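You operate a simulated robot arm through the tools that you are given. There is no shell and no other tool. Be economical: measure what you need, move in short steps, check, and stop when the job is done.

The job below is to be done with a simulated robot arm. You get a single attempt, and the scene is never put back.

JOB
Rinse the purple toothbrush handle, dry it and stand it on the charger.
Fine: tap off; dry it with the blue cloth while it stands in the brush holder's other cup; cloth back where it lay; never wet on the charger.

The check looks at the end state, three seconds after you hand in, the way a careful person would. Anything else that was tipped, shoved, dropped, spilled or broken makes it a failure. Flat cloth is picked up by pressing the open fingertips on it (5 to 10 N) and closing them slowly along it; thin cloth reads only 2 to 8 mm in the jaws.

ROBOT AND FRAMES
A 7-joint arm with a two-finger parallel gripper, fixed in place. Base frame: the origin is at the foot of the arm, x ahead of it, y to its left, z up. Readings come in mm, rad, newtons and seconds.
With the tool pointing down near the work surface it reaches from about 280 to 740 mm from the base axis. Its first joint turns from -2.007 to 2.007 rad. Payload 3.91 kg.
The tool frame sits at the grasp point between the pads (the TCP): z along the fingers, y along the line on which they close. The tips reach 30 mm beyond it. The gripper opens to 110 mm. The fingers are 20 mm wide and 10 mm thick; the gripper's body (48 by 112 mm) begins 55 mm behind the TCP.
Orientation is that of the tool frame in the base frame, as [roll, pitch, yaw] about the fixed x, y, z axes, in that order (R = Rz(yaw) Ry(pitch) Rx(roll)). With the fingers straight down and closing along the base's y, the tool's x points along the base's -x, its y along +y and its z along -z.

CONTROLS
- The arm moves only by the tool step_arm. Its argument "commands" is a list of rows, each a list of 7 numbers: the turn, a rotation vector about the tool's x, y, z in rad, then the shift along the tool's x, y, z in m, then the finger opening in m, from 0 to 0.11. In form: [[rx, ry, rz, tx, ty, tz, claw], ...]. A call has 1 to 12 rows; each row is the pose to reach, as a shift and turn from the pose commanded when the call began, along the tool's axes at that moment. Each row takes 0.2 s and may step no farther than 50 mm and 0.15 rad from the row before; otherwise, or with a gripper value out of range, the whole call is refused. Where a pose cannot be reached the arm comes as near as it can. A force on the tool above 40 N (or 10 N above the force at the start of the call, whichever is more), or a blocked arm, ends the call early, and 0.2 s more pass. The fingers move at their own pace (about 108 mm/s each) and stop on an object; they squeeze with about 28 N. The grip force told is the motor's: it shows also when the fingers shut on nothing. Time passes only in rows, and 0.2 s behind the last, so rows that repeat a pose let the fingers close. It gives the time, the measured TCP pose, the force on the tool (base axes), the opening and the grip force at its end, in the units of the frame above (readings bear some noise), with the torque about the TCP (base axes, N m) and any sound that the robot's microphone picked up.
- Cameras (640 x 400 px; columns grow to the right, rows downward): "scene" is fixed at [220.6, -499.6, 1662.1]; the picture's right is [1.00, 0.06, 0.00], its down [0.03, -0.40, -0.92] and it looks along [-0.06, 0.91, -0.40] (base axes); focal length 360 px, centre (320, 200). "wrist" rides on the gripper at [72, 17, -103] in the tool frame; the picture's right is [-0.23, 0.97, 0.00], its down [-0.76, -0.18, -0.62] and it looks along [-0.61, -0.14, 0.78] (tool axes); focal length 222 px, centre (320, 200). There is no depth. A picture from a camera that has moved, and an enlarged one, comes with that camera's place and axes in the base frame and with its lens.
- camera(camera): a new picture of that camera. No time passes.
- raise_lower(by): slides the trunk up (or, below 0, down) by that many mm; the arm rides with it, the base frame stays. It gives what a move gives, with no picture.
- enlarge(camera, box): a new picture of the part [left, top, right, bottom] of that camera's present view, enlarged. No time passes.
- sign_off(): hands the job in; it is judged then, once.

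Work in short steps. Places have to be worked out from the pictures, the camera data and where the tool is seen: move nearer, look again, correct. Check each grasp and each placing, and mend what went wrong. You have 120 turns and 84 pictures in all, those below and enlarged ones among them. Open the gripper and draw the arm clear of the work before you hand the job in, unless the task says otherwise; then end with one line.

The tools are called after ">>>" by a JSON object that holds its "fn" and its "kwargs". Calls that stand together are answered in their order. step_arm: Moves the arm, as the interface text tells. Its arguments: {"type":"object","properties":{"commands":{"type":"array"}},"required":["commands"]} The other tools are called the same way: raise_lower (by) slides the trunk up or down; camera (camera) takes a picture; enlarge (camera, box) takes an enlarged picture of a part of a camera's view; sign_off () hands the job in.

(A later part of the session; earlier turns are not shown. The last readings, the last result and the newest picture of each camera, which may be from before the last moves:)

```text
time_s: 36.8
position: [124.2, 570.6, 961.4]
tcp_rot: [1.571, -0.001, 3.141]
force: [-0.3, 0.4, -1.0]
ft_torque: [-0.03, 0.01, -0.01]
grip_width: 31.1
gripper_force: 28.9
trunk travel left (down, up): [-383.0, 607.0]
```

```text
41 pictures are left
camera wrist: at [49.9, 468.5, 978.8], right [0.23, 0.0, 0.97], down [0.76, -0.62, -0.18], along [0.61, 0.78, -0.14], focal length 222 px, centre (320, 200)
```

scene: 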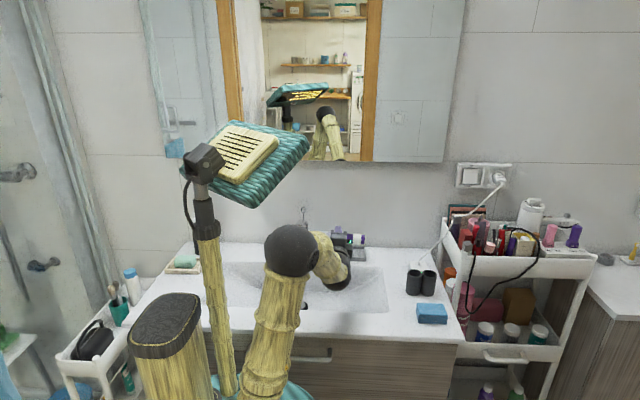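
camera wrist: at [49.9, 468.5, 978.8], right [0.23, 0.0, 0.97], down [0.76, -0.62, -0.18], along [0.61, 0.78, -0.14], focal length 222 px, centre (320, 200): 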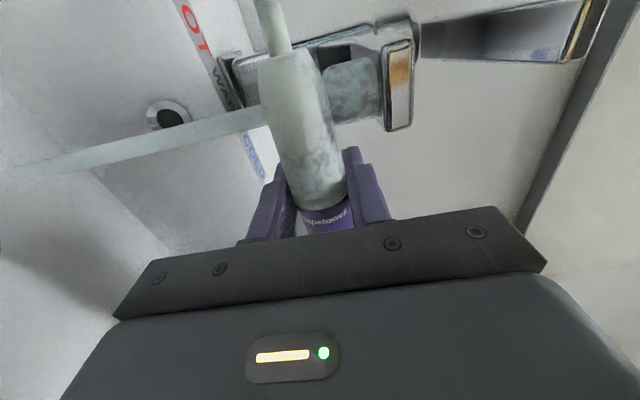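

The coating begins to look mottled, so water seems to be reaching it. I sweep along the handle, with small y shifts, to rinse the length.

>>> {"fn": "step_arm", "kwargs": {"commands": [[0, 0, 0, -0.02, 0, 0.004, 0.025], [0, 0, 0, -0.03, 0, 0.008, 0.025], [0, 0, 0, -0.02, 0, 0.012, 0.025], [0, 0, 0, -0.01, 0, 0.012, 0.025], [0, 0, 0, 0.0, 0, 0.01, 0.025], [0, 0, 0, 0.01, 0, 0.006, 0.025], [0, 0, 0, 0.018, 0, 0.003, 0.025], [0, 0, 0, 0.022, 0, 0.0, 0.025], [0, 0, 0, 0.018, 0, 0.003, 0.025], [0, 0, 0, 0.01, 0, 0.006, 0.025], [0, 0, 0, 0.0, 0, 0.008, 0.025], [0, 0, 0, 0.0, 0, 0.008, 0.025]]}}

>>> {"fn": "camera", "kwargs": {"camera": "wrist"}}

```text
time_s: 39.4
position: [125.7, 578.7, 960.8]
tcp_rot: [1.573, -0.004, -3.14]
force: [1.2, -0.2, -1.7]
ft_torque: [-0.01, 0.01, 0.02]
grip_width: 31.0
gripper_force: 28.0
out of reach, approached as far as the arm can: row 8
trunk travel left (down, up): [-383.0, 607.0]
```

```text
40 pictures are left
camera wrist: at [51.4, 477.5, 977.8], right [0.23, 0.0, 0.97], down [0.76, -0.62, -0.18], along [0.61, 0.78, -0.14], focal length 222 px, centre (320, 200)
```

wrist: 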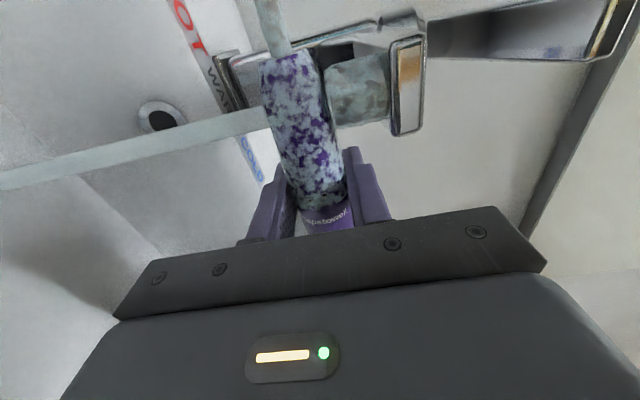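

The rinse works: the purple body is showing through. I continue sweeping within reach.

>>> {"fn": "step_arm", "kwargs": {"commands": [[0, 0, 0, -0.015, 0, 0.0, 0.025], [0, 0, 0, -0.03, 0, 0.0, 0.025], [0, 0, 0, -0.03, 0, 0.004, 0.025], [0, 0, 0, -0.015, 0, 0.004, 0.025], [0, 0, 0, 0.0, 0, 0.0, 0.025], [0, 0, 0, 0.01, 0, -0.002, 0.025], [0, 0, 0, 0.015, 0, -0.005, 0.025], [0, 0, 0, 0.01, 0, -0.008, 0.025], [0, 0, 0, 0.0, 0, -0.008, 0.025], [0, 0, 0, -0.015, 0, -0.004, 0.025], [0, 0, 0, -0.01, 0, 0.0, 0.025], [0, 0, 0, 0.0, 0, 0.0, 0.025]]}}

>>> {"fn": "camera", "kwargs": {"camera": "wrist"}}

```text
time_s: 42.0
position: [124.2, 580.0, 962.3]
tcp_rot: [1.57, -0.002, -3.141]
force: [-0.1, 0.1, -1.3]
ft_torque: [-0.04, 0.02, 0.01]
grip_width: 30.9
gripper_force: 28.5
trunk travel left (down, up): [-383.0, 607.0]
```

```text
39 pictures are left
camera wrist: at [50.3, 477.7, 979.3], right [0.23, 0.0, 0.97], down [0.76, -0.62, -0.18], along [0.61, 0.78, -0.14], focal length 222 px, centre (320, 200)
```

wrist: 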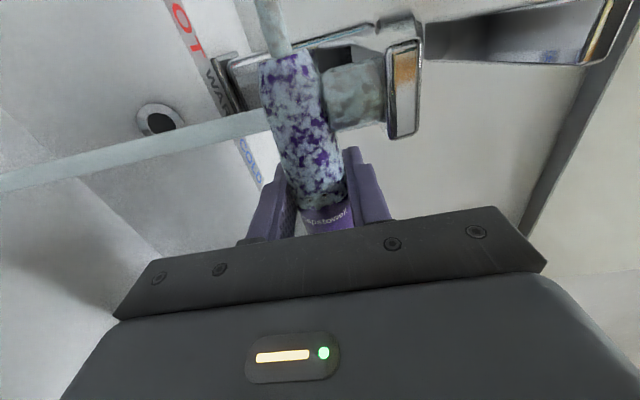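

No further gain on this side, so it seems the underside is what remains coated. I back out to y≈495 and turn the handle over by rolling through upright to lean +x.

>>> {"fn": "step_arm", "kwargs": {"commands": [[0, 0, 0, 0, 0.0, -0.03, 0.025], [0, 0, 0, 0, 0.0, -0.06, 0.025], [0, 0, 0, 0, 0.01, -0.085, 0.025], [0, 0, 0.14, 0, 0.02, -0.085, 0.025], [0, 0, 0.28, 0, 0.03, -0.085, 0.025], [0, 0, 0.42, 0, 0.03, -0.085, 0.025], [0, 0, 0.56, 0, 0.03, -0.085, 0.025], [0, 0, 0.7, 0, 0.03, -0.085, 0.025], [0, 0, 0.84, 0, 0.03, -0.085, 0.025], [0, 0, 0.98, 0, 0.03, -0.085, 0.025], [0, 0, 1.12, 0, 0.03, -0.085, 0.025], [0, 0, 1.26, 0, 0.03, -0.085, 0.025]]}}

```text
time_s: 44.6
position: [122.8, 494.1, 990.9]
tcp_rot: [1.572, -1.263, -3.139]
force: [0.3, 0.2, -1.5]
ft_torque: [0.0, -0.02, -0.04]
grip_width: 30.9
gripper_force: 28.1
trunk travel left (down, up): [-383.0, 607.0]
```

>>> {"fn": "step_arm", "kwargs": {"commands": [[0, 0, 0.14, 0.002, -0.006, 0, 0.025], [0, 0, 0.28, 0.004, -0.012, 0, 0.025], [0, 0, 0.42, 0.006, -0.018, 0, 0.025], [0, 0, 0.56, 0.008, -0.025, 0, 0.025], [0, 0, 0.7, 0.01, -0.032, 0, 0.025], [0, 0, 0.84, 0.012, -0.038, 0, 0.025], [0, 0, 0.98, 0.014, -0.044, 0, 0.025], [0, 0, 1.12, 0.016, -0.051, 0, 0.025], [0, 0, 1.26, 0.018, -0.057, 0, 0.025], [0, 0, 1.4, 0.02, -0.063, 0, 0.025], [0, 0, 1.54, 0.022, -0.07, 0, 0.025], [0, 0, 1.68, 0.024, -0.076, 0, 0.025]]}}

>>> {"fn": "enlarge", "kwargs": {"camera": "scene", "box": [240, 170, 400, 330]}}

```text
time_s: 47.2
position: [100.3, 504.8, 992.8]
tcp_rot: [-1.574, -0.199, 0.03]
force: [-0.4, 0.0, -1.1]
ft_torque: [0.02, 0.0, -0.01]
grip_width: 31.0
gripper_force: 28.3
out of reach, approached as far as the arm can: row 3, 4, 5, 6, 7, 8, 9, 10, 11, 12
trunk travel left (down, up): [-383.0, 607.0]
```

```text
2.50 times, centred on (320, 250) of scene
camera zoom: at [220.6, -499.6, 1662.1], right [1.0, 0.06, 0.0], down [0.03, -0.4, -0.92], along [-0.06, 0.91, -0.4], focal length 901 px, centre (320, 75)
```

zoom: 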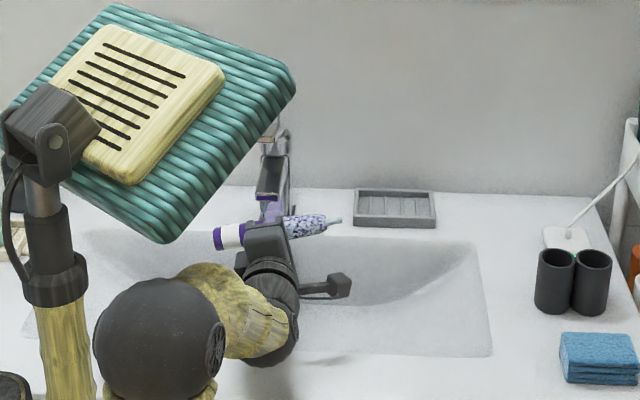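

This lean works but x≈100 is the reach limit with the tool square to the wall. I level the handle and back off a bit first, to see where the commanded pose sits.

>>> {"fn": "step_arm", "kwargs": {"commands": [[0, 0, 0.1, 0.04, 0, -0.02, 0.025], [0, 0, 0.199, 0.08, 0, -0.04, 0.025], [0, 0, 0.199, 0.08, 0, -0.04, 0.025]]}}

```text
time_s: 48.0
position: [178.9, 466.2, 1009.4]
tcp_rot: [-1.57, -0.003, 0.0]
force: [0.8, -0.4, -1.1]
ft_torque: [0.01, -0.04, 0.0]
grip_width: 30.9
gripper_force: 28.4
trunk travel left (down, up): [-383.0, 607.0]
```

Commands are relative to the reached pose. I now yaw the tool by about 60° (pointing −x/+y) so the wrist stays on the right, with the handle pointing toward the tap's right side.

>>> {"fn": "step_arm", "kwargs": {"commands": [[0, -0.13, 0, 0, 0.006, 0, 0.025], [0, -0.26, 0, -0.01, 0.012, 0, 0.025], [0, -0.39, 0, -0.02, 0.018, 0.005, 0.025], [0, -0.52, 0, -0.03, 0.024, 0.01, 0.025], [0, -0.65, 0, -0.04, 0.03, 0.01, 0.025], [0, -0.78, 0, -0.05, 0.03, 0.015, 0.025], [0, -0.91, 0, -0.06, 0.03, 0.02, 0.025], [0, -1.05, 0, -0.07, 0.03, 0.02, 0.025], [0, -1.05, 0, -0.07, 0.03, 0.02, 0.025]]}}

>>> {"fn": "camera", "kwargs": {"camera": "wrist"}}

```text
time_s: 50.0
position: [108.2, 483.3, 978.5]
tcp_rot: [-1.573, 0.001, 1.051]
force: [-0.4, 0.4, -0.9]
ft_torque: [0.06, -0.01, 0.01]
grip_width: 31.0
gripper_force: 28.4
trunk travel left (down, up): [-383.0, 607.0]
```

```text
37 pictures are left
camera wrist: at [232.9, 496.8, 962.1], right [-0.11, -0.2, -0.97], down [0.16, -0.97, 0.18], along [-0.98, -0.14, 0.14], focal length 222 px, centre (320, 200)
```

wrist: 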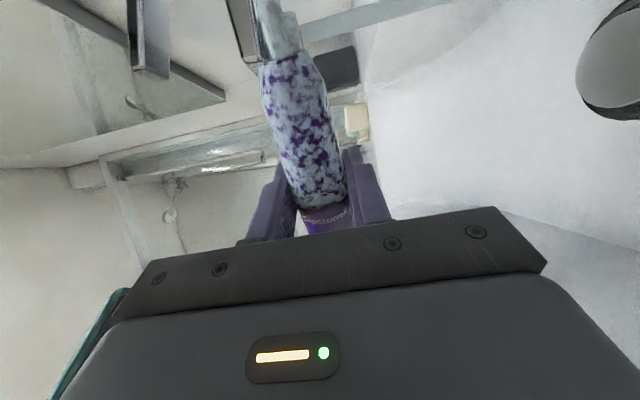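

Reachable. I lower to z≈961 and slide the handle sideways beneath the spout, then sweep along its length, underside now up.

>>> {"fn": "step_arm", "kwargs": {"commands": [[0, 0, 0, 0, 0.01, 0.01, 0.025], [0, 0, 0, 0, 0.017, 0.03, 0.025], [0, 0, 0, 0.01, 0.017, 0.05, 0.025], [0, 0, 0, 0.014, 0.017, 0.065, 0.025], [0, 0, 0, 0.014, 0.017, 0.072, 0.025], [0, 0, 0, 0.03, 0.017, 0.072, 0.025], [0, 0, 0, 0.035, 0.017, 0.075, 0.025], [0, 0, 0, 0.02, 0.017, 0.078, 0.025], [0, 0, 0, 0.005, 0.017, 0.075, 0.025], [0, 0, 0, -0.005, 0.017, 0.072, 0.025], [0, 0, 0, 0.005, 0.017, 0.068, 0.025], [0, 0, 0, 0.014, 0.017, 0.072, 0.025]]}}

>>> {"fn": "camera", "kwargs": {"camera": "wrist"}}

```text
time_s: 52.6
position: [51.0, 531.2, 961.4]
tcp_rot: [-1.572, 0.0, 1.05]
force: [-0.2, -0.3, -0.7]
ft_torque: [0.01, -0.05, -0.02]
grip_width: 31.0
gripper_force: 28.1
trunk travel left (down, up): [-383.0, 607.0]
```

```text
36 pictures are left
camera wrist: at [175.6, 544.1, 945.3], right [-0.11, -0.2, -0.97], down [0.16, -0.97, 0.18], along [-0.98, -0.14, 0.14], focal length 222 px, centre (320, 200)
```

wrist: 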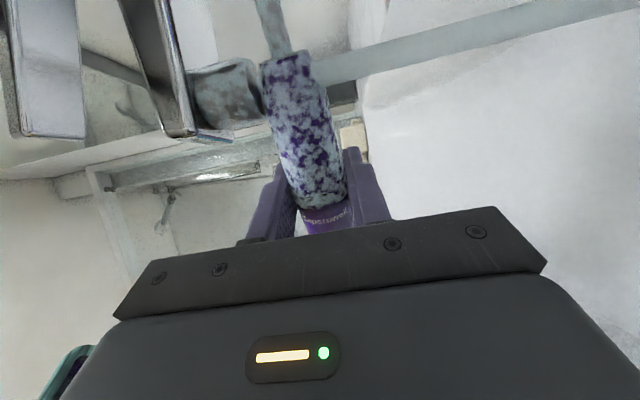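

>>> {"fn": "enlarge", "kwargs": {"camera": "scene", "box": [260, 200, 350, 290]}}

>>> {"fn": "enlarge", "kwargs": {"camera": "wrist", "box": [180, 0, 440, 220]}}

```text
4.44 times, centred on (305, 245) of scene
camera zoom: at [220.6, -499.6, 1662.1], right [1.0, 0.06, 0.0], down [0.03, -0.4, -0.92], along [-0.06, 0.91, -0.4], focal length 1601 px, centre (387, 0)
```

zoom: 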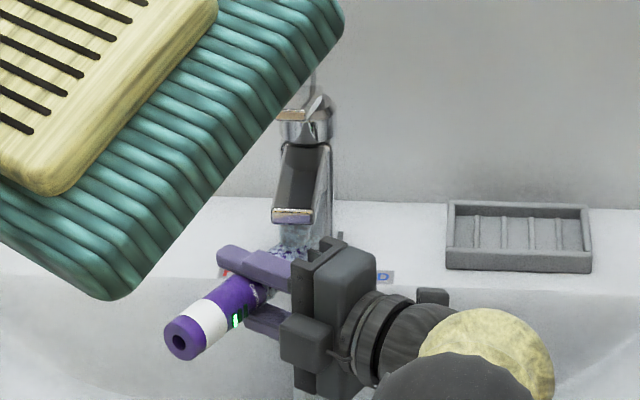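

```text
1.82 times, centred on (310, 110) of wrist
camera zoom: at [175.6, 544.1, 945.3], right [-0.11, -0.2, -0.97], down [0.16, -0.97, 0.18], along [-0.98, -0.14, 0.14], focal length 404 px, centre (338, 364)
```

zoom: 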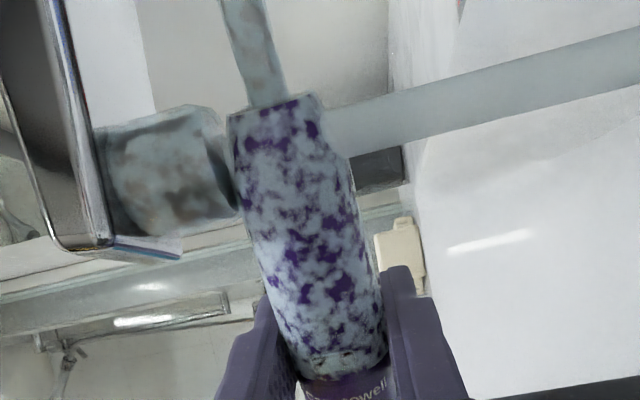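

The stream meets the handle near its shoulder here. I do one more sweep centred about 9 mm further along, to see whether dwell clears it.

>>> {"fn": "step_arm", "kwargs": {"commands": [[0, 0, 0, 0.01, 0, 0, 0.025], [0, 0, 0, 0.02, 0, 0, 0.025], [0, 0, 0, 0.03, 0, 0.003, 0.025], [0, 0, 0, 0.03, 0, -0.004, 0.025], [0, 0, 0, 0.02, 0, -0.006, 0.025], [0, 0, 0, 0.01, 0, -0.006, 0.025], [0, 0, 0, 0, 0, -0.006, 0.025], [0, 0, 0, -0.008, 0, -0.002, 0.025], [0, 0, 0, -0.008, 0, 0.004, 0.025], [0, 0, 0, 0, 0, 0.006, 0.025], [0, 0, 0, 0.01, 0, 0.006, 0.025], [0, 0, 0, 0.01, 0, 0.0, 0.025]]}}

>>> {"fn": "enlarge", "kwargs": {"camera": "wrist", "box": [180, 0, 440, 220]}}

```text
time_s: 55.2
position: [58.3, 539.6, 962.1]
tcp_rot: [-1.573, -0.002, 1.049]
force: [0.4, 0.5, -1.4]
ft_torque: [0.03, 0.02, -0.03]
grip_width: 31.1
gripper_force: 27.6
trunk travel left (down, up): [-383.0, 607.0]
```

```text
1.82 times, centred on (310, 110) of wrist
camera zoom: at [182.4, 552.4, 945.7], right [-0.11, -0.2, -0.97], down [0.16, -0.97, 0.18], along [-0.98, -0.14, 0.14], focal length 404 px, centre (338, 364)
```

zoom: 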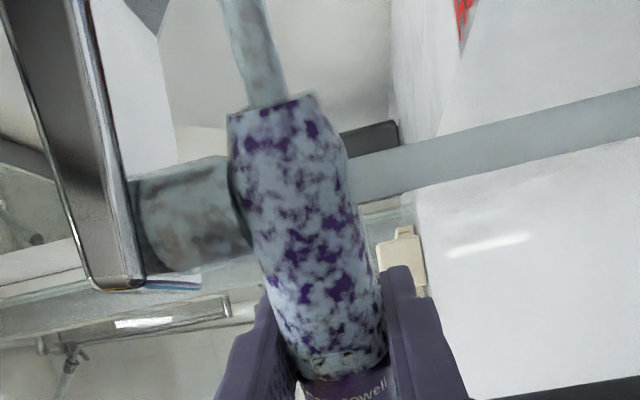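

That facing (palm-side) sector doesn't change, so cleaning is by which sector meets the water. I tilt the tool 0.4 rad about the handle's axis to turn the palm side upward, offset 12 mm so the stream grazes it, and sweep.

>>> {"fn": "step_arm", "kwargs": {"commands": [[-0.13, 0, 0, 0, 0, 0.004, 0.025], [-0.26, 0, 0, 0, 0, 0.008, 0.025], [-0.4, 0, 0, 0, 0, 0.01, 0.025], [-0.4, 0, 0, 0.01, 0, 0.012, 0.025], [-0.4, 0, 0, 0.02, 0, 0.012, 0.025], [-0.4, 0, 0, 0.01, 0, 0.014, 0.025], [-0.4, 0, 0, 0, 0, 0.014, 0.025], [-0.4, 0, 0, -0.01, 0, 0.012, 0.025], [-0.4, 0, 0, -0.018, 0, 0.01, 0.025], [-0.4, 0, 0, -0.01, 0, 0.008, 0.025], [-0.4, 0, 0, 0, 0, 0.008, 0.025], [-0.4, 0, 0, 0.01, 0, 0.008, 0.025]]}}

>>> {"fn": "enlarge", "kwargs": {"camera": "wrist", "box": [180, 0, 440, 220]}}

```text
time_s: 57.8
position: [55.4, 551.6, 962.8]
tcp_rot: [-1.972, -0.001, 1.053]
force: [-0.7, -0.2, -1.9]
ft_torque: [0.02, -0.06, -0.04]
grip_width: 30.9
gripper_force: 28.1
trunk travel left (down, up): [-383.0, 607.0]
```

```text
1.82 times, centred on (310, 110) of wrist
camera zoom: at [178.1, 564.8, 987.0], right [0.22, -0.39, -0.9], down [0.06, -0.91, 0.41], along [-0.97, -0.14, -0.18], focal length 404 px, centre (338, 364)
```

zoom: 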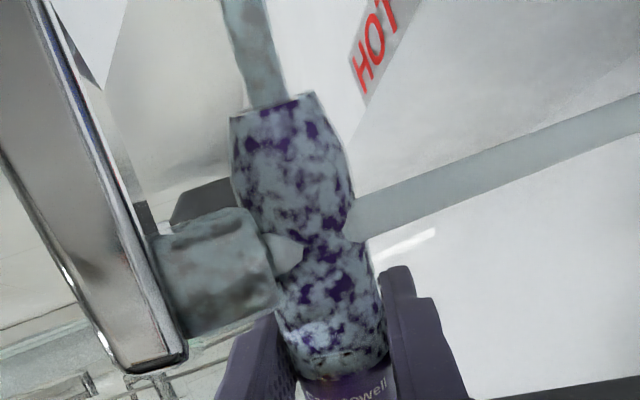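

Now water visibly runs over the facing side, and more purple shows where it touches. I keep sweeping slowly along the handle here.

>>> {"fn": "step_arm", "kwargs": {"commands": [[0, 0, 0, 0.008, 0, 0.002, 0.025], [0, 0, 0, 0.016, 0, 0.002, 0.025], [0, 0, 0, 0.016, 0, 0.004, 0.025], [0, 0, 0, 0.008, 0, 0.004, 0.025], [0, 0, 0, 0.0, 0, 0.004, 0.025], [0, 0, 0, -0.008, 0, 0.004, 0.025], [0, 0, 0, -0.016, 0, 0.003, 0.025], [0, 0, 0, -0.024, 0, 0.003, 0.025], [0, 0, 0, -0.03, 0, 0.003, 0.025], [0, 0, 0, -0.03, 0, 0, 0.025], [0, 0, 0, -0.02, 0, 0, 0.025], [0, 0, 0, -0.01, 0, 0, 0.025]]}}

>>> {"fn": "enlarge", "kwargs": {"camera": "wrist", "box": [180, 0, 440, 220]}}

```text
time_s: 58.4
position: [57.7, 562.1, 957.6]
tcp_rot: [-1.979, 0.005, 1.068]
force: [-0.4, -4.1, -8.8]
ft_torque: [0.18, 0.13, -0.04]
grip_width: 31.3
gripper_force: 28.3
trunk travel left (down, up): [-383.0, 607.0]
stopped in row 3: the force on the tool passed its limit at 50 N (the readings are from after the stop); the commanded pose is now the measured one
```

```text
1.82 times, centred on (310, 110) of wrist
camera zoom: at [180.7, 577.5, 982.8], right [0.23, -0.39, -0.89], down [0.07, -0.91, 0.41], along [-0.97, -0.16, -0.18], focal length 404 px, centre (338, 364)
```

zoom: 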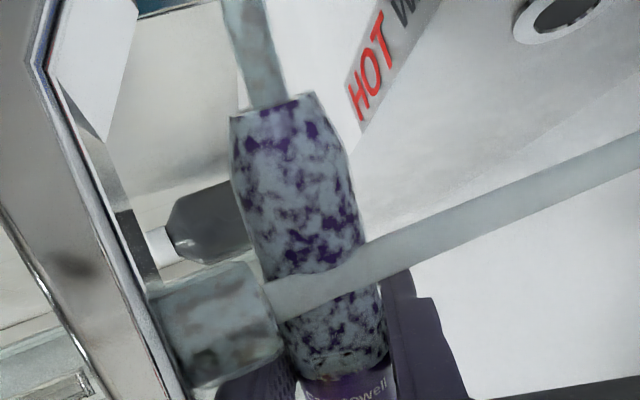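

A finger touched the outlet nozzle (its bottom is near z≈985). I back away along the handle direction and go 10 mm lower.

>>> {"fn": "step_arm", "kwargs": {"commands": [[0, 0, 0, -0.01, 0.004, 0.002, 0.025], [0, 0, 0, -0.02, 0.009, 0.002, 0.025], [0, 0, 0, -0.028, 0.009, -0.001, 0.025], [0, 0, 0, -0.028, 0.009, -0.001, 0.025], [0, 0, 0, -0.02, 0.009, -0.001, 0.025], [0, 0, 0, -0.015, 0.009, -0.001, 0.025], [0, 0, 0, -0.015, 0.009, -0.001, 0.025], [0, 0, 0, -0.02, 0.009, -0.001, 0.025], [0, 0, 0, -0.028, 0.009, -0.001, 0.025], [0, 0, 0, -0.035, 0.009, -0.001, 0.025], [0, 0, 0, -0.042, 0.009, -0.001, 0.025], [0, 0, 0, -0.042, 0.009, -0.001, 0.025]]}}

>>> {"fn": "enlarge", "kwargs": {"camera": "wrist", "box": [180, 0, 440, 220]}}

>>> {"fn": "enlarge", "kwargs": {"camera": "scene", "box": [260, 200, 350, 290]}}

```text
time_s: 61.0
position: [41.9, 524.1, 951.8]
tcp_rot: [-1.978, 0.004, 1.067]
force: [-0.4, -0.2, -1.1]
ft_torque: [0.02, -0.02, -0.03]
grip_width: 31.2
gripper_force: 27.7
trunk travel left (down, up): [-383.0, 607.0]
```

```text
1.82 times, centred on (310, 110) of wrist
camera zoom: at [164.0, 540.2, 977.1], right [0.23, -0.39, -0.89], down [0.07, -0.91, 0.41], along [-0.97, -0.16, -0.18], focal length 404 px, centre (338, 364)
```

zoom: 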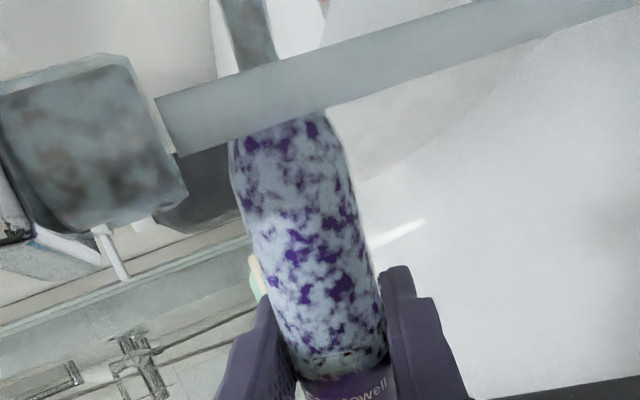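

```text
4.44 times, centred on (305, 245) of scene
camera zoom: at [220.6, -499.6, 1662.1], right [1.0, 0.06, 0.0], down [0.03, -0.4, -0.92], along [-0.06, 0.91, -0.4], focal length 1601 px, centre (387, 0)
```

zoom: 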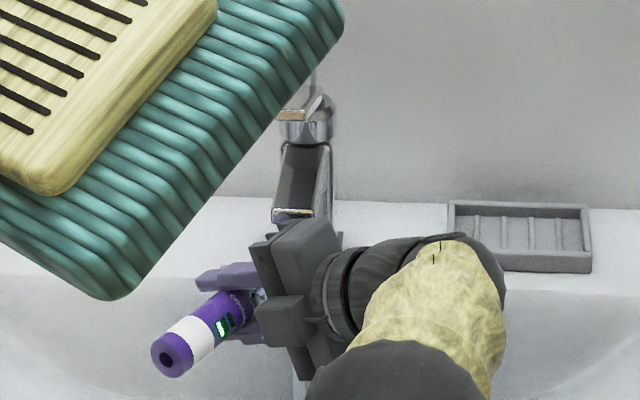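

The pattern hasn't changed with further water and it looks bluish like the water itself, so it may be a wet film rather than paste. I withdraw from the stream to inspect other sides from the scene camera.

>>> {"fn": "step_arm", "kwargs": {"commands": [[0.1, 0, 0, -0.005, 0, -0.04, 0.025], [0.2, 0, 0, -0.005, 0, -0.08, 0.025], [0.3, 0, 0, 0, 0, -0.12, 0.025], [0.4, 0, 0, 0, 0, -0.15, 0.025], [0.4, 0, 0, 0, 0, -0.17, 0.025], [0.4, 0, 0, 0, 0, -0.17, 0.025]]}}

>>> {"fn": "enlarge", "kwargs": {"camera": "scene", "box": [260, 190, 400, 310]}}

>>> {"fn": "enlarge", "kwargs": {"camera": "wrist", "box": [220, 0, 400, 230]}}

```text
time_s: 62.4
position: [178.5, 447.1, 1020.1]
tcp_rot: [-1.576, 0.003, 1.067]
force: [-0.1, 0.0, -1.0]
ft_torque: [0.01, -0.02, -0.02]
grip_width: 31.1
gripper_force: 27.9
trunk travel left (down, up): [-383.0, 607.0]
```

```text
3.33 times, centred on (330, 250) of scene
camera zoom: at [220.6, -499.6, 1662.1], right [1.0, 0.06, 0.0], down [0.03, -0.4, -0.92], along [-0.06, 0.91, -0.4], focal length 1201 px, centre (287, 33)
```

zoom: 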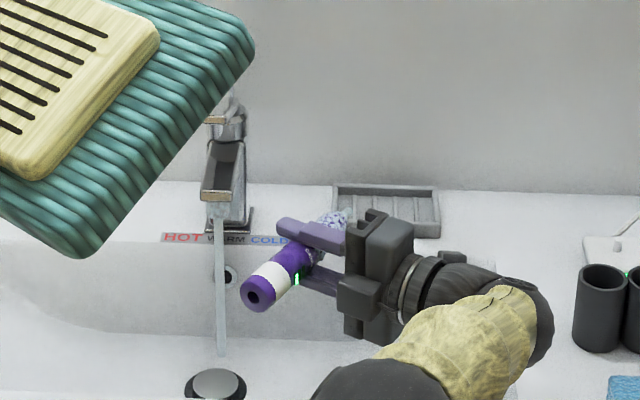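

```text
1.74 times, centred on (310, 115) of wrist
camera zoom: at [302.2, 462.4, 1003.6], right [-0.11, -0.21, -0.97], down [0.18, -0.97, 0.18], along [-0.98, -0.15, 0.14], focal length 386 px, centre (337, 348)
```

zoom: 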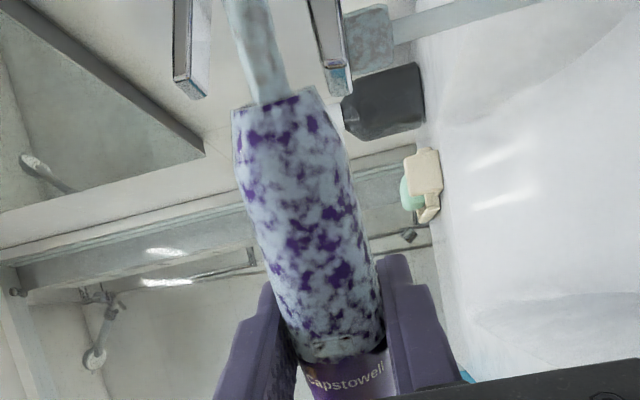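

The greenish paste is gone and purple shows evenly; the bluish film matches the water, which drying should reveal. I yaw the tool back square while letting it drip over the sink.

>>> {"fn": "step_arm", "kwargs": {"commands": [[0, 0.13, 0, 0, 0, 0, 0.025], [0, 0.26, 0, 0, -0.01, 0, 0.025], [0, 0.39, 0, 0, -0.02, 0, 0.025], [0, 0.53, 0, 0, -0.03, 0, 0.025], [0, 0.66, 0, 0, -0.04, 0, 0.025], [0, 0.8, 0, 0, -0.05, 0, 0.025], [0, 0.93, 0, 0, -0.06, 0, 0.025], [0, 1.067, 0, 0, -0.07, 0, 0.025], [0, 1.067, 0, 0, -0.08, 0, 0.025], [0, 1.067, 0, 0, -0.08, 0, 0.025]]}}

>>> {"fn": "enlarge", "kwargs": {"camera": "scene", "box": [260, 190, 400, 310]}}

```text
time_s: 64.6
position: [183.1, 449.7, 1094.8]
tcp_rot: [-1.583, 0.014, -0.005]
force: [-0.4, 0.3, -0.6]
ft_torque: [0.0, -0.05, -0.03]
grip_width: 31.0
gripper_force: 28.1
trunk travel left (down, up): [-383.0, 607.0]
```

```text
3.33 times, centred on (330, 250) of scene
camera zoom: at [220.6, -499.6, 1662.1], right [1.0, 0.06, 0.0], down [0.03, -0.4, -0.92], along [-0.06, 0.91, -0.4], focal length 1201 px, centre (287, 33)
```

zoom: 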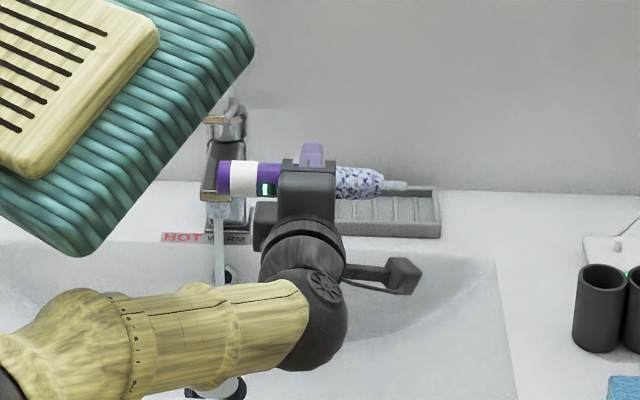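

I roll the handle upright while carrying it right, to above the empty −x cup at (465, 493).

>>> {"fn": "step_arm", "kwargs": {"commands": [[0, 0, -0.143, 0.02, 0, 0.0, 0.025], [0, 0, -0.286, 0.045, 0, 0, 0.025], [0, 0, -0.429, 0.07, 0, 0, 0.025], [0, 0, -0.572, 0.1, 0, 0, 0.025], [0, 0, -0.715, 0.13, 0, 0.0, 0.025], [0, 0, -0.858, 0.16, 0, 0.005, 0.025], [0, 0, -1.0, 0.19, 0, 0.01, 0.025], [0, 0, -1.143, 0.22, 0, 0.02, 0.025], [0, 0, -1.286, 0.245, 0, 0.03, 0.025], [0, 0, -1.429, 0.265, 0, 0.038, 0.025], [0, 0, -1.571, 0.282, 0, 0.043, 0.025], [0, 0, -1.571, 0.282, 0, 0.043, 0.025]]}}

>>> {"fn": "camera", "kwargs": {"camera": "wrist"}}

>>> {"fn": "enlarge", "kwargs": {"camera": "scene", "box": [370, 200, 480, 330]}}

```text
time_s: 67.2
position: [461.0, 491.4, 1098.9]
tcp_rot: [2.399, -1.564, 2.315]
force: [-0.1, -0.1, -2.1]
ft_torque: [-0.02, 0.0, 0.0]
grip_width: 30.9
gripper_force: 27.9
trunk travel left (down, up): [-383.0, 607.0]
```

```text
25 pictures are left
camera wrist: at [475.6, 389.0, 1172.4], right [0.98, 0.0, -0.22], down [-0.17, -0.63, -0.76], along [-0.14, 0.78, -0.61], focal length 222 px, centre (320, 200)
```

wrist: 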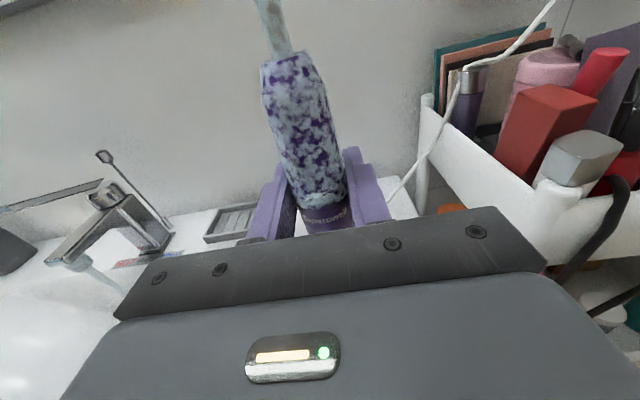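

```text
3.08 times, centred on (425, 265) of scene
camera zoom: at [220.6, -499.6, 1662.1], right [1.0, 0.06, 0.0], down [0.03, -0.4, -0.92], along [-0.06, 0.91, -0.4], focal length 1109 px, centre (-3, 0)
```

zoom: 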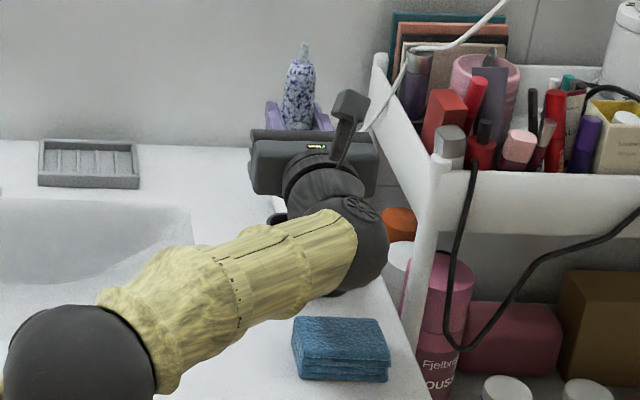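

The handle is upright above the empty cup. I fine-align x to about 466 and lower partway to read the position.

>>> {"fn": "step_arm", "kwargs": {"commands": [[0, 0, 0, 0, 0.005, 0, 0.025], [0, 0, 0, -0.01, 0.005, 0, 0.025], [0, 0, 0, -0.015, 0.005, 0, 0.025], [0, 0, 0, -0.015, 0.005, 0, 0.025]]}}

>>> {"fn": "step_arm", "kwargs": {"commands": [[0, 0, 0, 0, 0, 0, 0.025]]}}

>>> {"fn": "enlarge", "kwargs": {"camera": "scene", "box": [390, 210, 450, 310]}}

```text
time_s: 68.2
position: [466.0, 489.5, 1085.3]
tcp_rot: [2.564, -1.563, 2.149]
force: [0.5, 0.0, -1.3]
ft_torque: [0.01, 0.0, -0.04]
grip_width: 31.3
gripper_force: 27.8
trunk travel left (down, up): [-383.0, 607.0]
```

```text
time_s: 68.6
position: [464.5, 489.9, 1084.7]
tcp_rot: [2.575, -1.563, 2.134]
force: [0.1, -0.6, -1.2]
ft_torque: [0.02, -0.02, 0.0]
grip_width: 31.2
gripper_force: 28.0
trunk travel left (down, up): [-383.0, 607.0]
```

```text
4.00 times, centred on (420, 260) of scene
camera zoom: at [220.6, -499.6, 1662.1], right [1.0, 0.06, 0.0], down [0.03, -0.4, -0.92], along [-0.06, 0.91, -0.4], focal length 1441 px, centre (-80, -40)
```

zoom: 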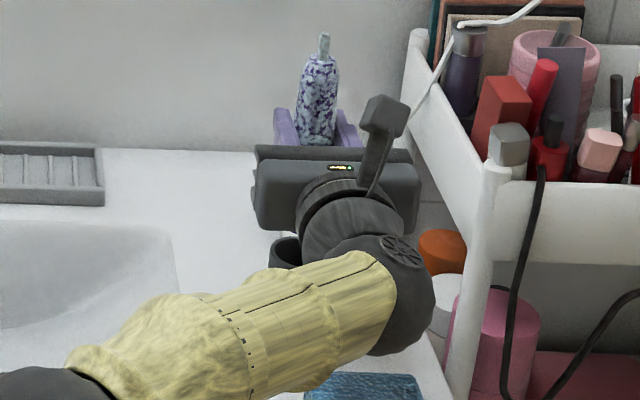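

The handle axis reads x≈464; the cup is ≈466. I shift +1.5 mm and +1.5 in y, and lower into the cup gently.

>>> {"fn": "step_arm", "kwargs": {"commands": [[0, 0, 0, -0.015, 0.0015, 0.0015, 0.025], [0, 0, 0, -0.03, 0.0015, 0.0015, 0.025], [0, 0, 0, -0.045, 0.0015, 0.0015, 0.025], [0, 0, 0, -0.06, 0.0015, 0.0015, 0.025], [0, 0, 0, -0.075, 0.0015, 0.0015, 0.025], [0, 0, 0, -0.084, 0.0015, 0.0015, 0.025], [0, 0, 0, -0.089, 0.0015, 0.0015, 0.025], [0, 0, 0, -0.092, 0.0015, 0.0015, 0.025]]}}

```text
time_s: 70.4
position: [468.1, 493.4, 992.2]
tcp_rot: [2.541, -1.563, 2.171]
force: [-0.4, -0.1, -1.2]
ft_torque: [-0.03, 0.02, -0.01]
grip_width: 31.2
gripper_force: 28.4
trunk travel left (down, up): [-383.0, 607.0]
```

No contact, so it is inside the cup. I lower the last few millimetres until it seats, expecting z≈988.

>>> {"fn": "step_arm", "kwargs": {"commands": [[0, 0, 0, -0.002, -0.001, -0.001, 0.025], [0, 0, 0, -0.003, -0.001, -0.001, 0.025], [0, 0, 0, -0.004, -0.001, -0.001, 0.025], [0, 0, 0, -0.004, -0.001, -0.001, 0.025]]}}

```text
time_s: 71.4
position: [467.5, 490.0, 988.7]
tcp_rot: [2.04, -1.566, 2.672]
force: [4.9, 4.7, 13.6]
ft_torque: [0.41, -0.18, -0.04]
grip_width: 31.1
gripper_force: 28.2
trunk travel left (down, up): [-383.0, 607.0]
```

Seated (14 N up). I open and draw straight back.

>>> {"fn": "step_arm", "kwargs": {"commands": [[0, 0, 0, 0.001, 0, 0, 0.045], [0, 0, 0, 0.002, 0, 0, 0.065], [0, 0, 0, 0.003, 0, 0, 0.065], [0, 0, 0, 0.003, 0, -0.02, 0.065], [0, 0, 0, 0.003, 0, -0.05, 0.065], [0, 0, 0, 0.005, 0, -0.09, 0.065], [0, 0, 0, 0.01, 0, -0.13, 0.065], [0, 0, 0, 0.01, 0, -0.17, 0.065]]}}

>>> {"fn": "camera", "kwargs": {"camera": "wrist"}}

```text
time_s: 73.2
position: [467.2, 322.2, 1000.5]
tcp_rot: [2.597, -1.563, 2.116]
force: [0.2, 1.1, 0.2]
ft_torque: [0.0, 0.02, -0.03]
grip_width: 64.8
gripper_force: 0.0
trunk travel left (down, up): [-383.0, 607.0]
```

```text
22 pictures are left
camera wrist: at [482.3, 220.1, 1072.7], right [0.97, 0.0, -0.22], down [-0.18, -0.63, -0.76], along [-0.14, 0.78, -0.61], focal length 222 px, centre (320, 200)
```

wrist: 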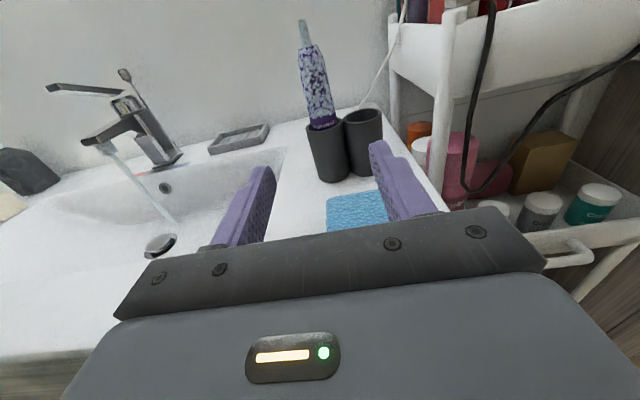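

The handle stands in the other cup. Next I close the tap: raise the trunk and turn the tool to point down.

>>> {"fn": "raise_lower", "kwargs": {"by": 230}}

>>> {"fn": "step_arm", "kwargs": {"commands": [[0, -0.143, 0, 0, -0.01, 0, 0.06], [0, -0.286, 0, 0, -0.02, 0, 0.04], [0, -0.429, 0, 0, -0.04, 0, 0.02], [0, -0.571, 0, 0, -0.06, 0, 0.0], [0, -0.714, 0, 0, -0.08, 0, 0], [0, -0.857, 0, 0, -0.1, 0.02, 0], [0, -1.0, 0, 0, -0.12, 0.04, 0], [0, -1.143, 0, 0, -0.14, 0.06, 0], [0, -1.285, 0, 0, -0.16, 0.08, 0], [0, -1.428, 0, 0, -0.18, 0.1, 0], [0, -1.571, 0, 0, -0.2, 0.12, 0], [0, -1.571, 0, 0, -0.2, 0.12, 0]]}}

```text
time_s: 75.7
position: [466.9, 322.7, 1229.8]
tcp_rot: [2.562, -1.564, 2.149]
force: [0.7, -0.5, -0.3]
ft_torque: [0.01, 0.0, -0.01]
grip_width: 65.1
gripper_force: 0.1
trunk travel left (down, up): [-613.0, 377.0]
```

```text
time_s: 78.3
position: [269.6, 441.1, 1228.6]
tcp_rot: [3.136, 0.009, 1.568]
force: [-0.8, -0.4, 0.1]
ft_torque: [-0.01, -0.02, -0.04]
grip_width: 0.0
gripper_force: 28.3
trunk travel left (down, up): [-613.0, 377.0]
```

Now I carry the closed fingers to above the lever tip at (79, 592), tips at about z≈1105.

>>> {"fn": "step_arm", "kwargs": {"commands": [[0, 0, 0, 0.02, -0.03, 0, 0], [0, 0, 0, 0.04, -0.06, 0, 0], [0, 0, 0, 0.06, -0.09, 0, 0], [0, 0, 0, 0.08, -0.12, 0, 0], [0, 0, 0, 0.1, -0.15, 0, 0], [0, 0, 0, 0.125, -0.175, 0.02, 0], [0, 0, 0, 0.145, -0.19, 0.05, 0], [0, 0, 0, 0.151, -0.191, 0.08, 0], [0, 0, 0, 0.151, -0.191, 0.093, 0], [0, 0, 0, 0.151, -0.191, 0.093, 0]]}}

>>> {"fn": "enlarge", "kwargs": {"camera": "scene", "box": [260, 180, 350, 330]}}

```text
time_s: 80.5
position: [75.2, 592.0, 1132.3]
tcp_rot: [3.137, 0.006, 1.571]
force: [-0.6, 1.4, 0.8]
ft_torque: [0.01, 0.0, 0.01]
grip_width: 0.0
gripper_force: 28.1
trunk travel left (down, up): [-613.0, 377.0]
```

```text
2.67 times, centred on (305, 255) of scene
camera zoom: at [220.6, -499.6, 1662.1], right [1.0, 0.06, 0.0], down [0.03, -0.4, -0.92], along [-0.06, 0.91, -0.4], focal length 961 px, centre (360, 53)
```

zoom: 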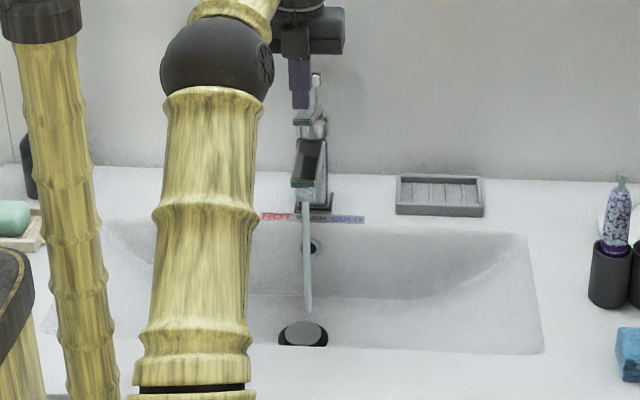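

The fingers are right over the lever tip. I press down to the closed height.

>>> {"fn": "step_arm", "kwargs": {"commands": [[0, 0, 0, 0, 0.003, 0.01, 0], [0, 0, 0, 0, 0.003, 0.018, 0], [0, 0, 0, 0, 0.003, 0.024, 0], [0, 0, 0, 0, 0.003, 0.03, 0], [0, 0, 0, 0, 0.003, 0.034, 0], [0, 0, 0, 0, 0.003, 0.038, 0], [0, 0, 0, 0, 0.003, 0.041, 0]]}}

>>> {"fn": "enlarge", "kwargs": {"camera": "scene", "box": [260, 180, 350, 330]}}

```text
time_s: 82.1
position: [80.1, 591.9, 1097.7]
tcp_rot: [3.136, -0.002, 1.57]
force: [-1.7, 6.5, 30.2]
ft_torque: [-0.09, 0.09, 0.17]
grip_width: 0.0
gripper_force: 27.9
trunk travel left (down, up): [-613.0, 377.0]
```

```text
2.67 times, centred on (305, 255) of scene
camera zoom: at [220.6, -499.6, 1662.1], right [1.0, 0.06, 0.0], down [0.03, -0.4, -0.92], along [-0.06, 0.91, -0.4], focal length 961 px, centre (360, 53)
```

zoom: 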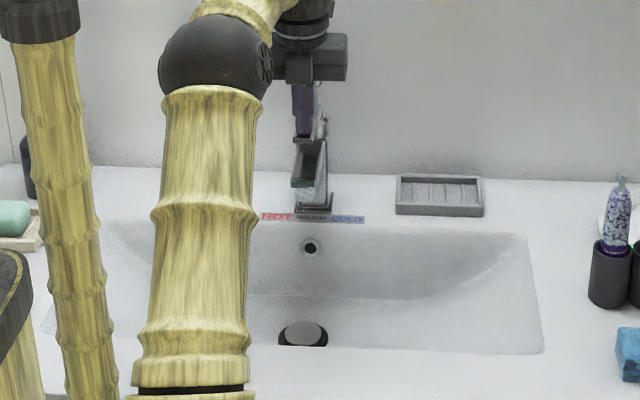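

The water is off. I rise and head toward the cloth, centred near (498, 373).

>>> {"fn": "step_arm", "kwargs": {"commands": [[0, 0, 0, 0, 0, -0.04, 0], [0, 0, 0, -0.01, 0, -0.08, 0], [0, 0, 0, -0.03, 0.02, -0.11, 0.02], [0, 0, 0, -0.05, 0.06, -0.11, 0.04], [0, 0, 0, -0.07, 0.1, -0.11, 0.05], [0, 0, 0, -0.09, 0.14, -0.11, 0.05], [0, 0, 0, -0.11, 0.18, -0.11, 0.05], [0, 0, 0, -0.13, 0.22, -0.11, 0.05], [0, 0, 0, -0.15, 0.26, -0.11, 0.05], [0, 0, 0, -0.17, 0.3, -0.11, 0.05], [0, 0, 0, -0.19, 0.34, -0.11, 0.05], [0, 0, 0, -0.21, 0.38, -0.11, 0.05]]}}

>>> {"fn": "enlarge", "kwargs": {"camera": "scene", "box": [390, 230, 480, 340]}}

```text
time_s: 84.7
position: [461.3, 382.9, 1204.8]
tcp_rot: [3.138, 0.006, 1.572]
force: [-1.3, -0.8, 0.0]
ft_torque: [0.0, 0.02, -0.01]
grip_width: 49.8
gripper_force: 0.0
trunk travel left (down, up): [-613.0, 377.0]
```

```text
3.64 times, centred on (435, 285) of scene
camera zoom: at [220.6, -499.6, 1662.1], right [1.0, 0.06, 0.0], down [0.03, -0.4, -0.92], along [-0.06, 0.91, -0.4], focal length 1310 px, centre (-98, -109)
```

zoom: 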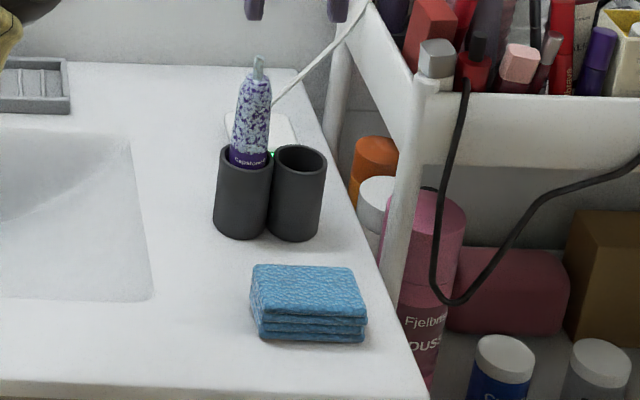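

I move over the cloth centre and descend to just above it (tips about 10 mm above its top near z≈924).

>>> {"fn": "step_arm", "kwargs": {"commands": [[0, 0, 0, -0.005, 0.018, 0.03, 0.05], [0, 0, 0, -0.01, 0.037, 0.07, 0.05], [0, 0, 0, -0.01, 0.037, 0.11, 0.05], [0, 0, 0, -0.01, 0.037, 0.15, 0.05], [0, 0, 0, -0.01, 0.037, 0.19, 0.05], [0, 0, 0, -0.01, 0.037, 0.22, 0.05], [0, 0, 0, -0.01, 0.037, 0.238, 0.05], [0, 0, 0, -0.01, 0.037, 0.238, 0.05]]}}

>>> {"fn": "enlarge", "kwargs": {"camera": "scene", "box": [390, 230, 480, 340]}}

```text
time_s: 86.5
position: [496.8, 372.5, 967.5]
tcp_rot: [3.137, 0.008, 1.57]
force: [0.1, 0.8, 0.0]
ft_torque: [0.03, 0.0, 0.01]
grip_width: 50.1
gripper_force: 0.1
trunk travel left (down, up): [-613.0, 377.0]
```

```text
3.64 times, centred on (435, 285) of scene
camera zoom: at [220.6, -499.6, 1662.1], right [1.0, 0.06, 0.0], down [0.03, -0.4, -0.92], along [-0.06, 0.91, -0.4], focal length 1310 px, centre (-98, -109)
```

zoom: 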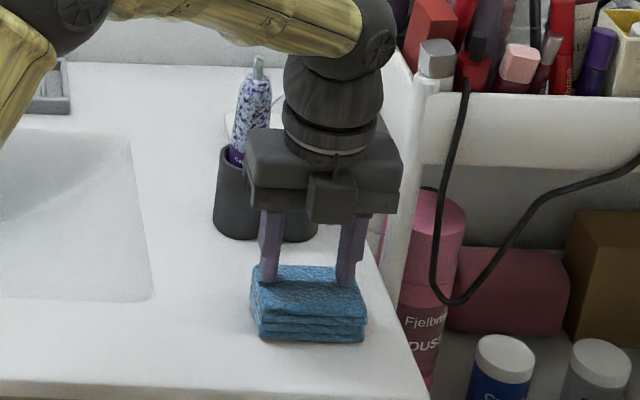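

Positioned well. I lower in small steps until the tips press at 5–10 N.

>>> {"fn": "step_arm", "kwargs": {"commands": [[0, 0, 0, 0, 0, 0.004, 0.05], [0, 0, 0, 0, 0, 0.008, 0.05], [0, 0, 0, 0, 0, 0.011, 0.05], [0, 0, 0, 0, 0, 0.013, 0.05]]}}

```text
time_s: 87.3
position: [497.4, 372.9, 964.5]
tcp_rot: [3.129, -0.003, 1.571]
force: [-3.8, -3.6, 18.2]
ft_torque: [-0.15, 0.65, 0.1]
grip_width: 52.3
gripper_force: 2.9
trunk travel left (down, up): [-613.0, 377.0]
stopped in row 3: the force on the tool passed its limit at 43 N (the readings are from after the stop); the commanded pose is now the measured one
```

The cloth top is at about z≈935 and fairly stiff; 18 N is too much. I ease up 1 mm.

>>> {"fn": "step_arm", "kwargs": {"commands": [[0, 0, 0, 0, 0, -0.001, 0.05], [0, 0, 0, 0, 0, -0.001, 0.05]]}}

```text
time_s: 87.9
position: [497.3, 372.5, 965.9]
tcp_rot: [3.13, -0.004, 1.571]
force: [-3.0, -3.0, 24.2]
ft_torque: [-0.12, 0.78, 0.01]
grip_width: 51.5
gripper_force: 1.3
trunk travel left (down, up): [-613.0, 377.0]
```

>>> {"fn": "step_arm", "kwargs": {"commands": [[0, 0, 0, 0, 0, -0.0015, 0.05], [0, 0, 0, 0, 0, -0.0015, 0.05]]}}

```text
time_s: 88.5
position: [497.1, 373.2, 966.5]
tcp_rot: [3.131, -0.003, 1.571]
force: [-1.7, 0.0, 16.6]
ft_torque: [-0.03, 0.55, -0.01]
grip_width: 50.9
gripper_force: 1.2
trunk travel left (down, up): [-613.0, 377.0]
```

>>> {"fn": "step_arm", "kwargs": {"commands": [[0, 0, 0, 0, 0, -0.0015, 0.05], [0, 0, 0, 0, 0, -0.0015, 0.05]]}}

```text
time_s: 89.1
position: [497.1, 373.2, 966.2]
tcp_rot: [3.134, 0.001, 1.573]
force: [-1.6, 0.2, 3.4]
ft_torque: [-0.03, 0.16, 0.0]
grip_width: 50.6
gripper_force: 0.7
trunk travel left (down, up): [-613.0, 377.0]
```

At 3.4 N; I press 0.7 mm more (about 8 N) and close slowly along the cloth.

>>> {"fn": "step_arm", "kwargs": {"commands": [[0, 0, 0, 0, 0, 0.0007, 0.05], [0, 0, 0, 0, 0, 0.0007, 0.046], [0, 0, 0, 0, 0, 0.0007, 0.042], [0, 0, 0, 0, 0, 0.0007, 0.038], [0, 0, 0, 0, 0, 0.0007, 0.034], [0, 0, 0, 0, 0, 0.0007, 0.03], [0, 0, 0, 0, 0, 0.0007, 0.026], [0, 0, 0, 0, 0, 0.0007, 0.022], [0, 0, 0, 0, 0, 0.0007, 0.018], [0, 0, 0, 0, 0, 0.0007, 0.014], [0, 0, 0, 0, 0, 0.0007, 0.01], [0, 0, 0, 0, 0, 0.0007, 0.006]]}}

>>> {"fn": "enlarge", "kwargs": {"camera": "scene", "box": [390, 230, 480, 340]}}

```text
time_s: 91.7
position: [498.2, 372.4, 965.2]
tcp_rot: [3.133, -0.002, 1.571]
force: [-1.2, 0.0, 3.4]
ft_torque: [0.01, 0.05, -0.04]
grip_width: 6.7
gripper_force: 0.2
trunk travel left (down, up): [-613.0, 377.0]
```

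```text
3.64 times, centred on (435, 285) of scene
camera zoom: at [220.6, -499.6, 1662.1], right [1.0, 0.06, 0.0], down [0.03, -0.4, -0.92], along [-0.06, 0.91, -0.4], focal length 1310 px, centre (-98, -109)
```

zoom: 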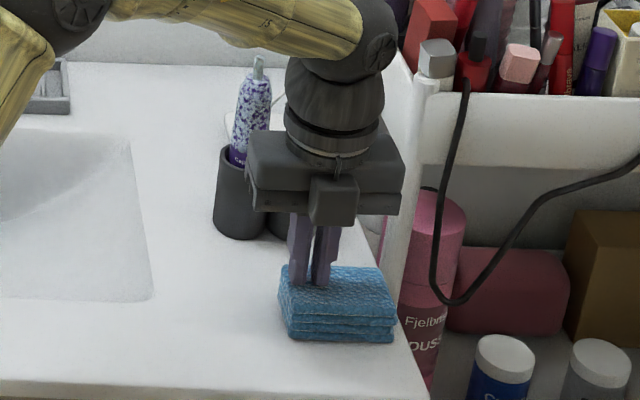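

The block is stiff: it slid about 24 mm in +x instead of bunching. So I'll grip it as a block across its 60 mm width: rise, turn the tool to close along y, centre at about (521, 365).

>>> {"fn": "step_arm", "kwargs": {"commands": [[0, 0, 0, 0, 0, -0.03, 0.02], [0, 0, -0.143, -0.002, 0.005, -0.06, 0.04], [0, 0, -0.286, -0.004, 0.01, -0.06, 0.06], [0, 0, -0.429, -0.006, 0.015, -0.06, 0.08], [0, 0, -0.572, -0.008, 0.02, -0.06, 0.1], [0, 0, -0.715, -0.008, 0.023, -0.06, 0.1], [0, 0, -0.858, -0.008, 0.023, -0.06, 0.1], [0, 0, -1.0, -0.008, 0.023, -0.06, 0.1], [0, 0, -1.143, -0.008, 0.023, -0.06, 0.1], [0, 0, -1.286, -0.008, 0.023, -0.06, 0.1], [0, 0, -1.429, -0.008, 0.023, -0.06, 0.1], [0, 0, -1.571, -0.008, 0.023, -0.06, 0.1]]}}

>>> {"fn": "camera", "kwargs": {"camera": "wrist"}}

```text
time_s: 94.3
position: [521.3, 364.2, 1027.1]
tcp_rot: [3.14, 0.009, -3.14]
force: [0.3, 0.5, -0.3]
ft_torque: [0.01, 0.0, -0.01]
grip_width: 99.9
gripper_force: 0.0
trunk travel left (down, up): [-613.0, 377.0]
```

```text
16 pictures are left
camera wrist: at [445.8, 383.6, 1129.0], right [0.23, 0.97, 0.0], down [0.76, -0.18, 0.63], along [0.61, -0.14, -0.78], focal length 222 px, centre (320, 200)
```

wrist: 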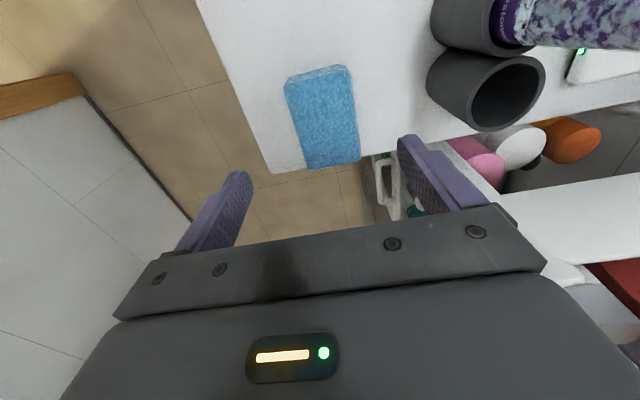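

The block measures x 475–558, y 345–399 (centre about (517, 371.5)); originally its centre was at about (493, 372). I align and descend astride it.

>>> {"fn": "step_arm", "kwargs": {"commands": [[0, 0, 0, 0.004, 0.0075, 0.02, 0.1], [0, 0, 0, 0.004, 0.0075, 0.045, 0.1], [0, 0, 0, 0.004, 0.0075, 0.065, 0.1], [0, 0, 0, 0.004, 0.0075, 0.08, 0.1], [0, 0, 0, 0.004, 0.0075, 0.086, 0.1], [0, 0, 0, 0.004, 0.0075, 0.086, 0.1]]}}

>>> {"fn": "step_arm", "kwargs": {"commands": [[0, 0, 0, 0, 0, 0, 0.08], [0, 0, 0, 0, 0, 0, 0.065], [0, 0, 0, 0, 0, 0, 0.055], [0, 0, 0, 0, 0, 0, 0.045], [0, 0, 0, 0, 0, 0, 0.04], [0, 0, 0, 0, 0, 0, 0.04]]}}

```text
time_s: 95.7
position: [517.9, 374.4, 940.2]
tcp_rot: [-3.141, 0.01, 3.14]
force: [-0.2, 0.7, -0.3]
ft_torque: [0.0, 0.04, 0.02]
grip_width: 99.9
gripper_force: 0.0
trunk travel left (down, up): [-613.0, 377.0]
```

```text
time_s: 97.1
position: [519.2, 374.1, 940.2]
tcp_rot: [3.141, 0.01, -3.141]
force: [-1.2, 0.2, 0.2]
ft_torque: [-0.02, 0.01, -0.02]
grip_width: 55.1
gripper_force: 27.3
trunk travel left (down, up): [-613.0, 377.0]
```

Block gripped (55 mm, 27 N). I lift it and carry it round to the −x side of the handle, at its mid height, without touching.

>>> {"fn": "step_arm", "kwargs": {"commands": [[0, 0, 0, 0, 0, -0.03, 0.04], [0, 0, 0, 0, 0, -0.07, 0.04], [0, 0, 0, 0, 0, -0.11, 0.04], [0, 0, 0, 0.03, 0, -0.12, 0.04], [0, 0, 0, 0.065, 0.0, -0.12, 0.04], [0, 0, 0, 0.1, 0.02, -0.12, 0.04], [0, 0, 0, 0.125, 0.05, -0.12, 0.04], [0, 0, 0, 0.125, 0.085, -0.12, 0.04], [0, 0, 0, 0.125, 0.117, -0.12, 0.04], [0, 0, 0, 0.125, 0.117, -0.12, 0.04]]}}

>>> {"fn": "enlarge", "kwargs": {"camera": "scene", "box": [370, 210, 470, 330]}}

```text
time_s: 99.3
position: [391.0, 491.3, 1059.5]
tcp_rot: [3.141, 0.01, 3.141]
force: [0.4, 1.5, 0.2]
ft_torque: [0.01, -0.02, 0.01]
grip_width: 55.3
gripper_force: 28.1
trunk travel left (down, up): [-613.0, 377.0]
```

```text
3.33 times, centred on (420, 270) of scene
camera zoom: at [220.6, -499.6, 1662.1], right [1.0, 0.06, 0.0], down [0.03, -0.4, -0.92], along [-0.06, 0.91, -0.4], focal length 1201 px, centre (-13, -33)
```

zoom: 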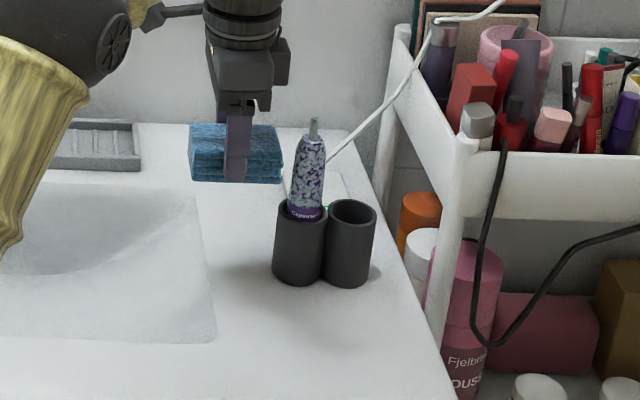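

The block is held well, with about 15 mm to the handle's −x side. I close in to near contact.

>>> {"fn": "step_arm", "kwargs": {"commands": [[0, 0, 0, -0.006, 0, 0, 0.04], [0, 0, 0, -0.012, 0, 0, 0.04], [0, 0, 0, -0.016, 0, 0, 0.04], [0, 0, 0, -0.018, 0, 0, 0.04]]}}

```text
time_s: 100.3
position: [408.9, 490.8, 1059.9]
tcp_rot: [-3.141, 0.009, -3.141]
force: [0.0, 0.1, -0.2]
ft_torque: [-0.01, -0.03, 0.0]
grip_width: 55.3
gripper_force: 28.1
trunk travel left (down, up): [-613.0, 377.0]
```

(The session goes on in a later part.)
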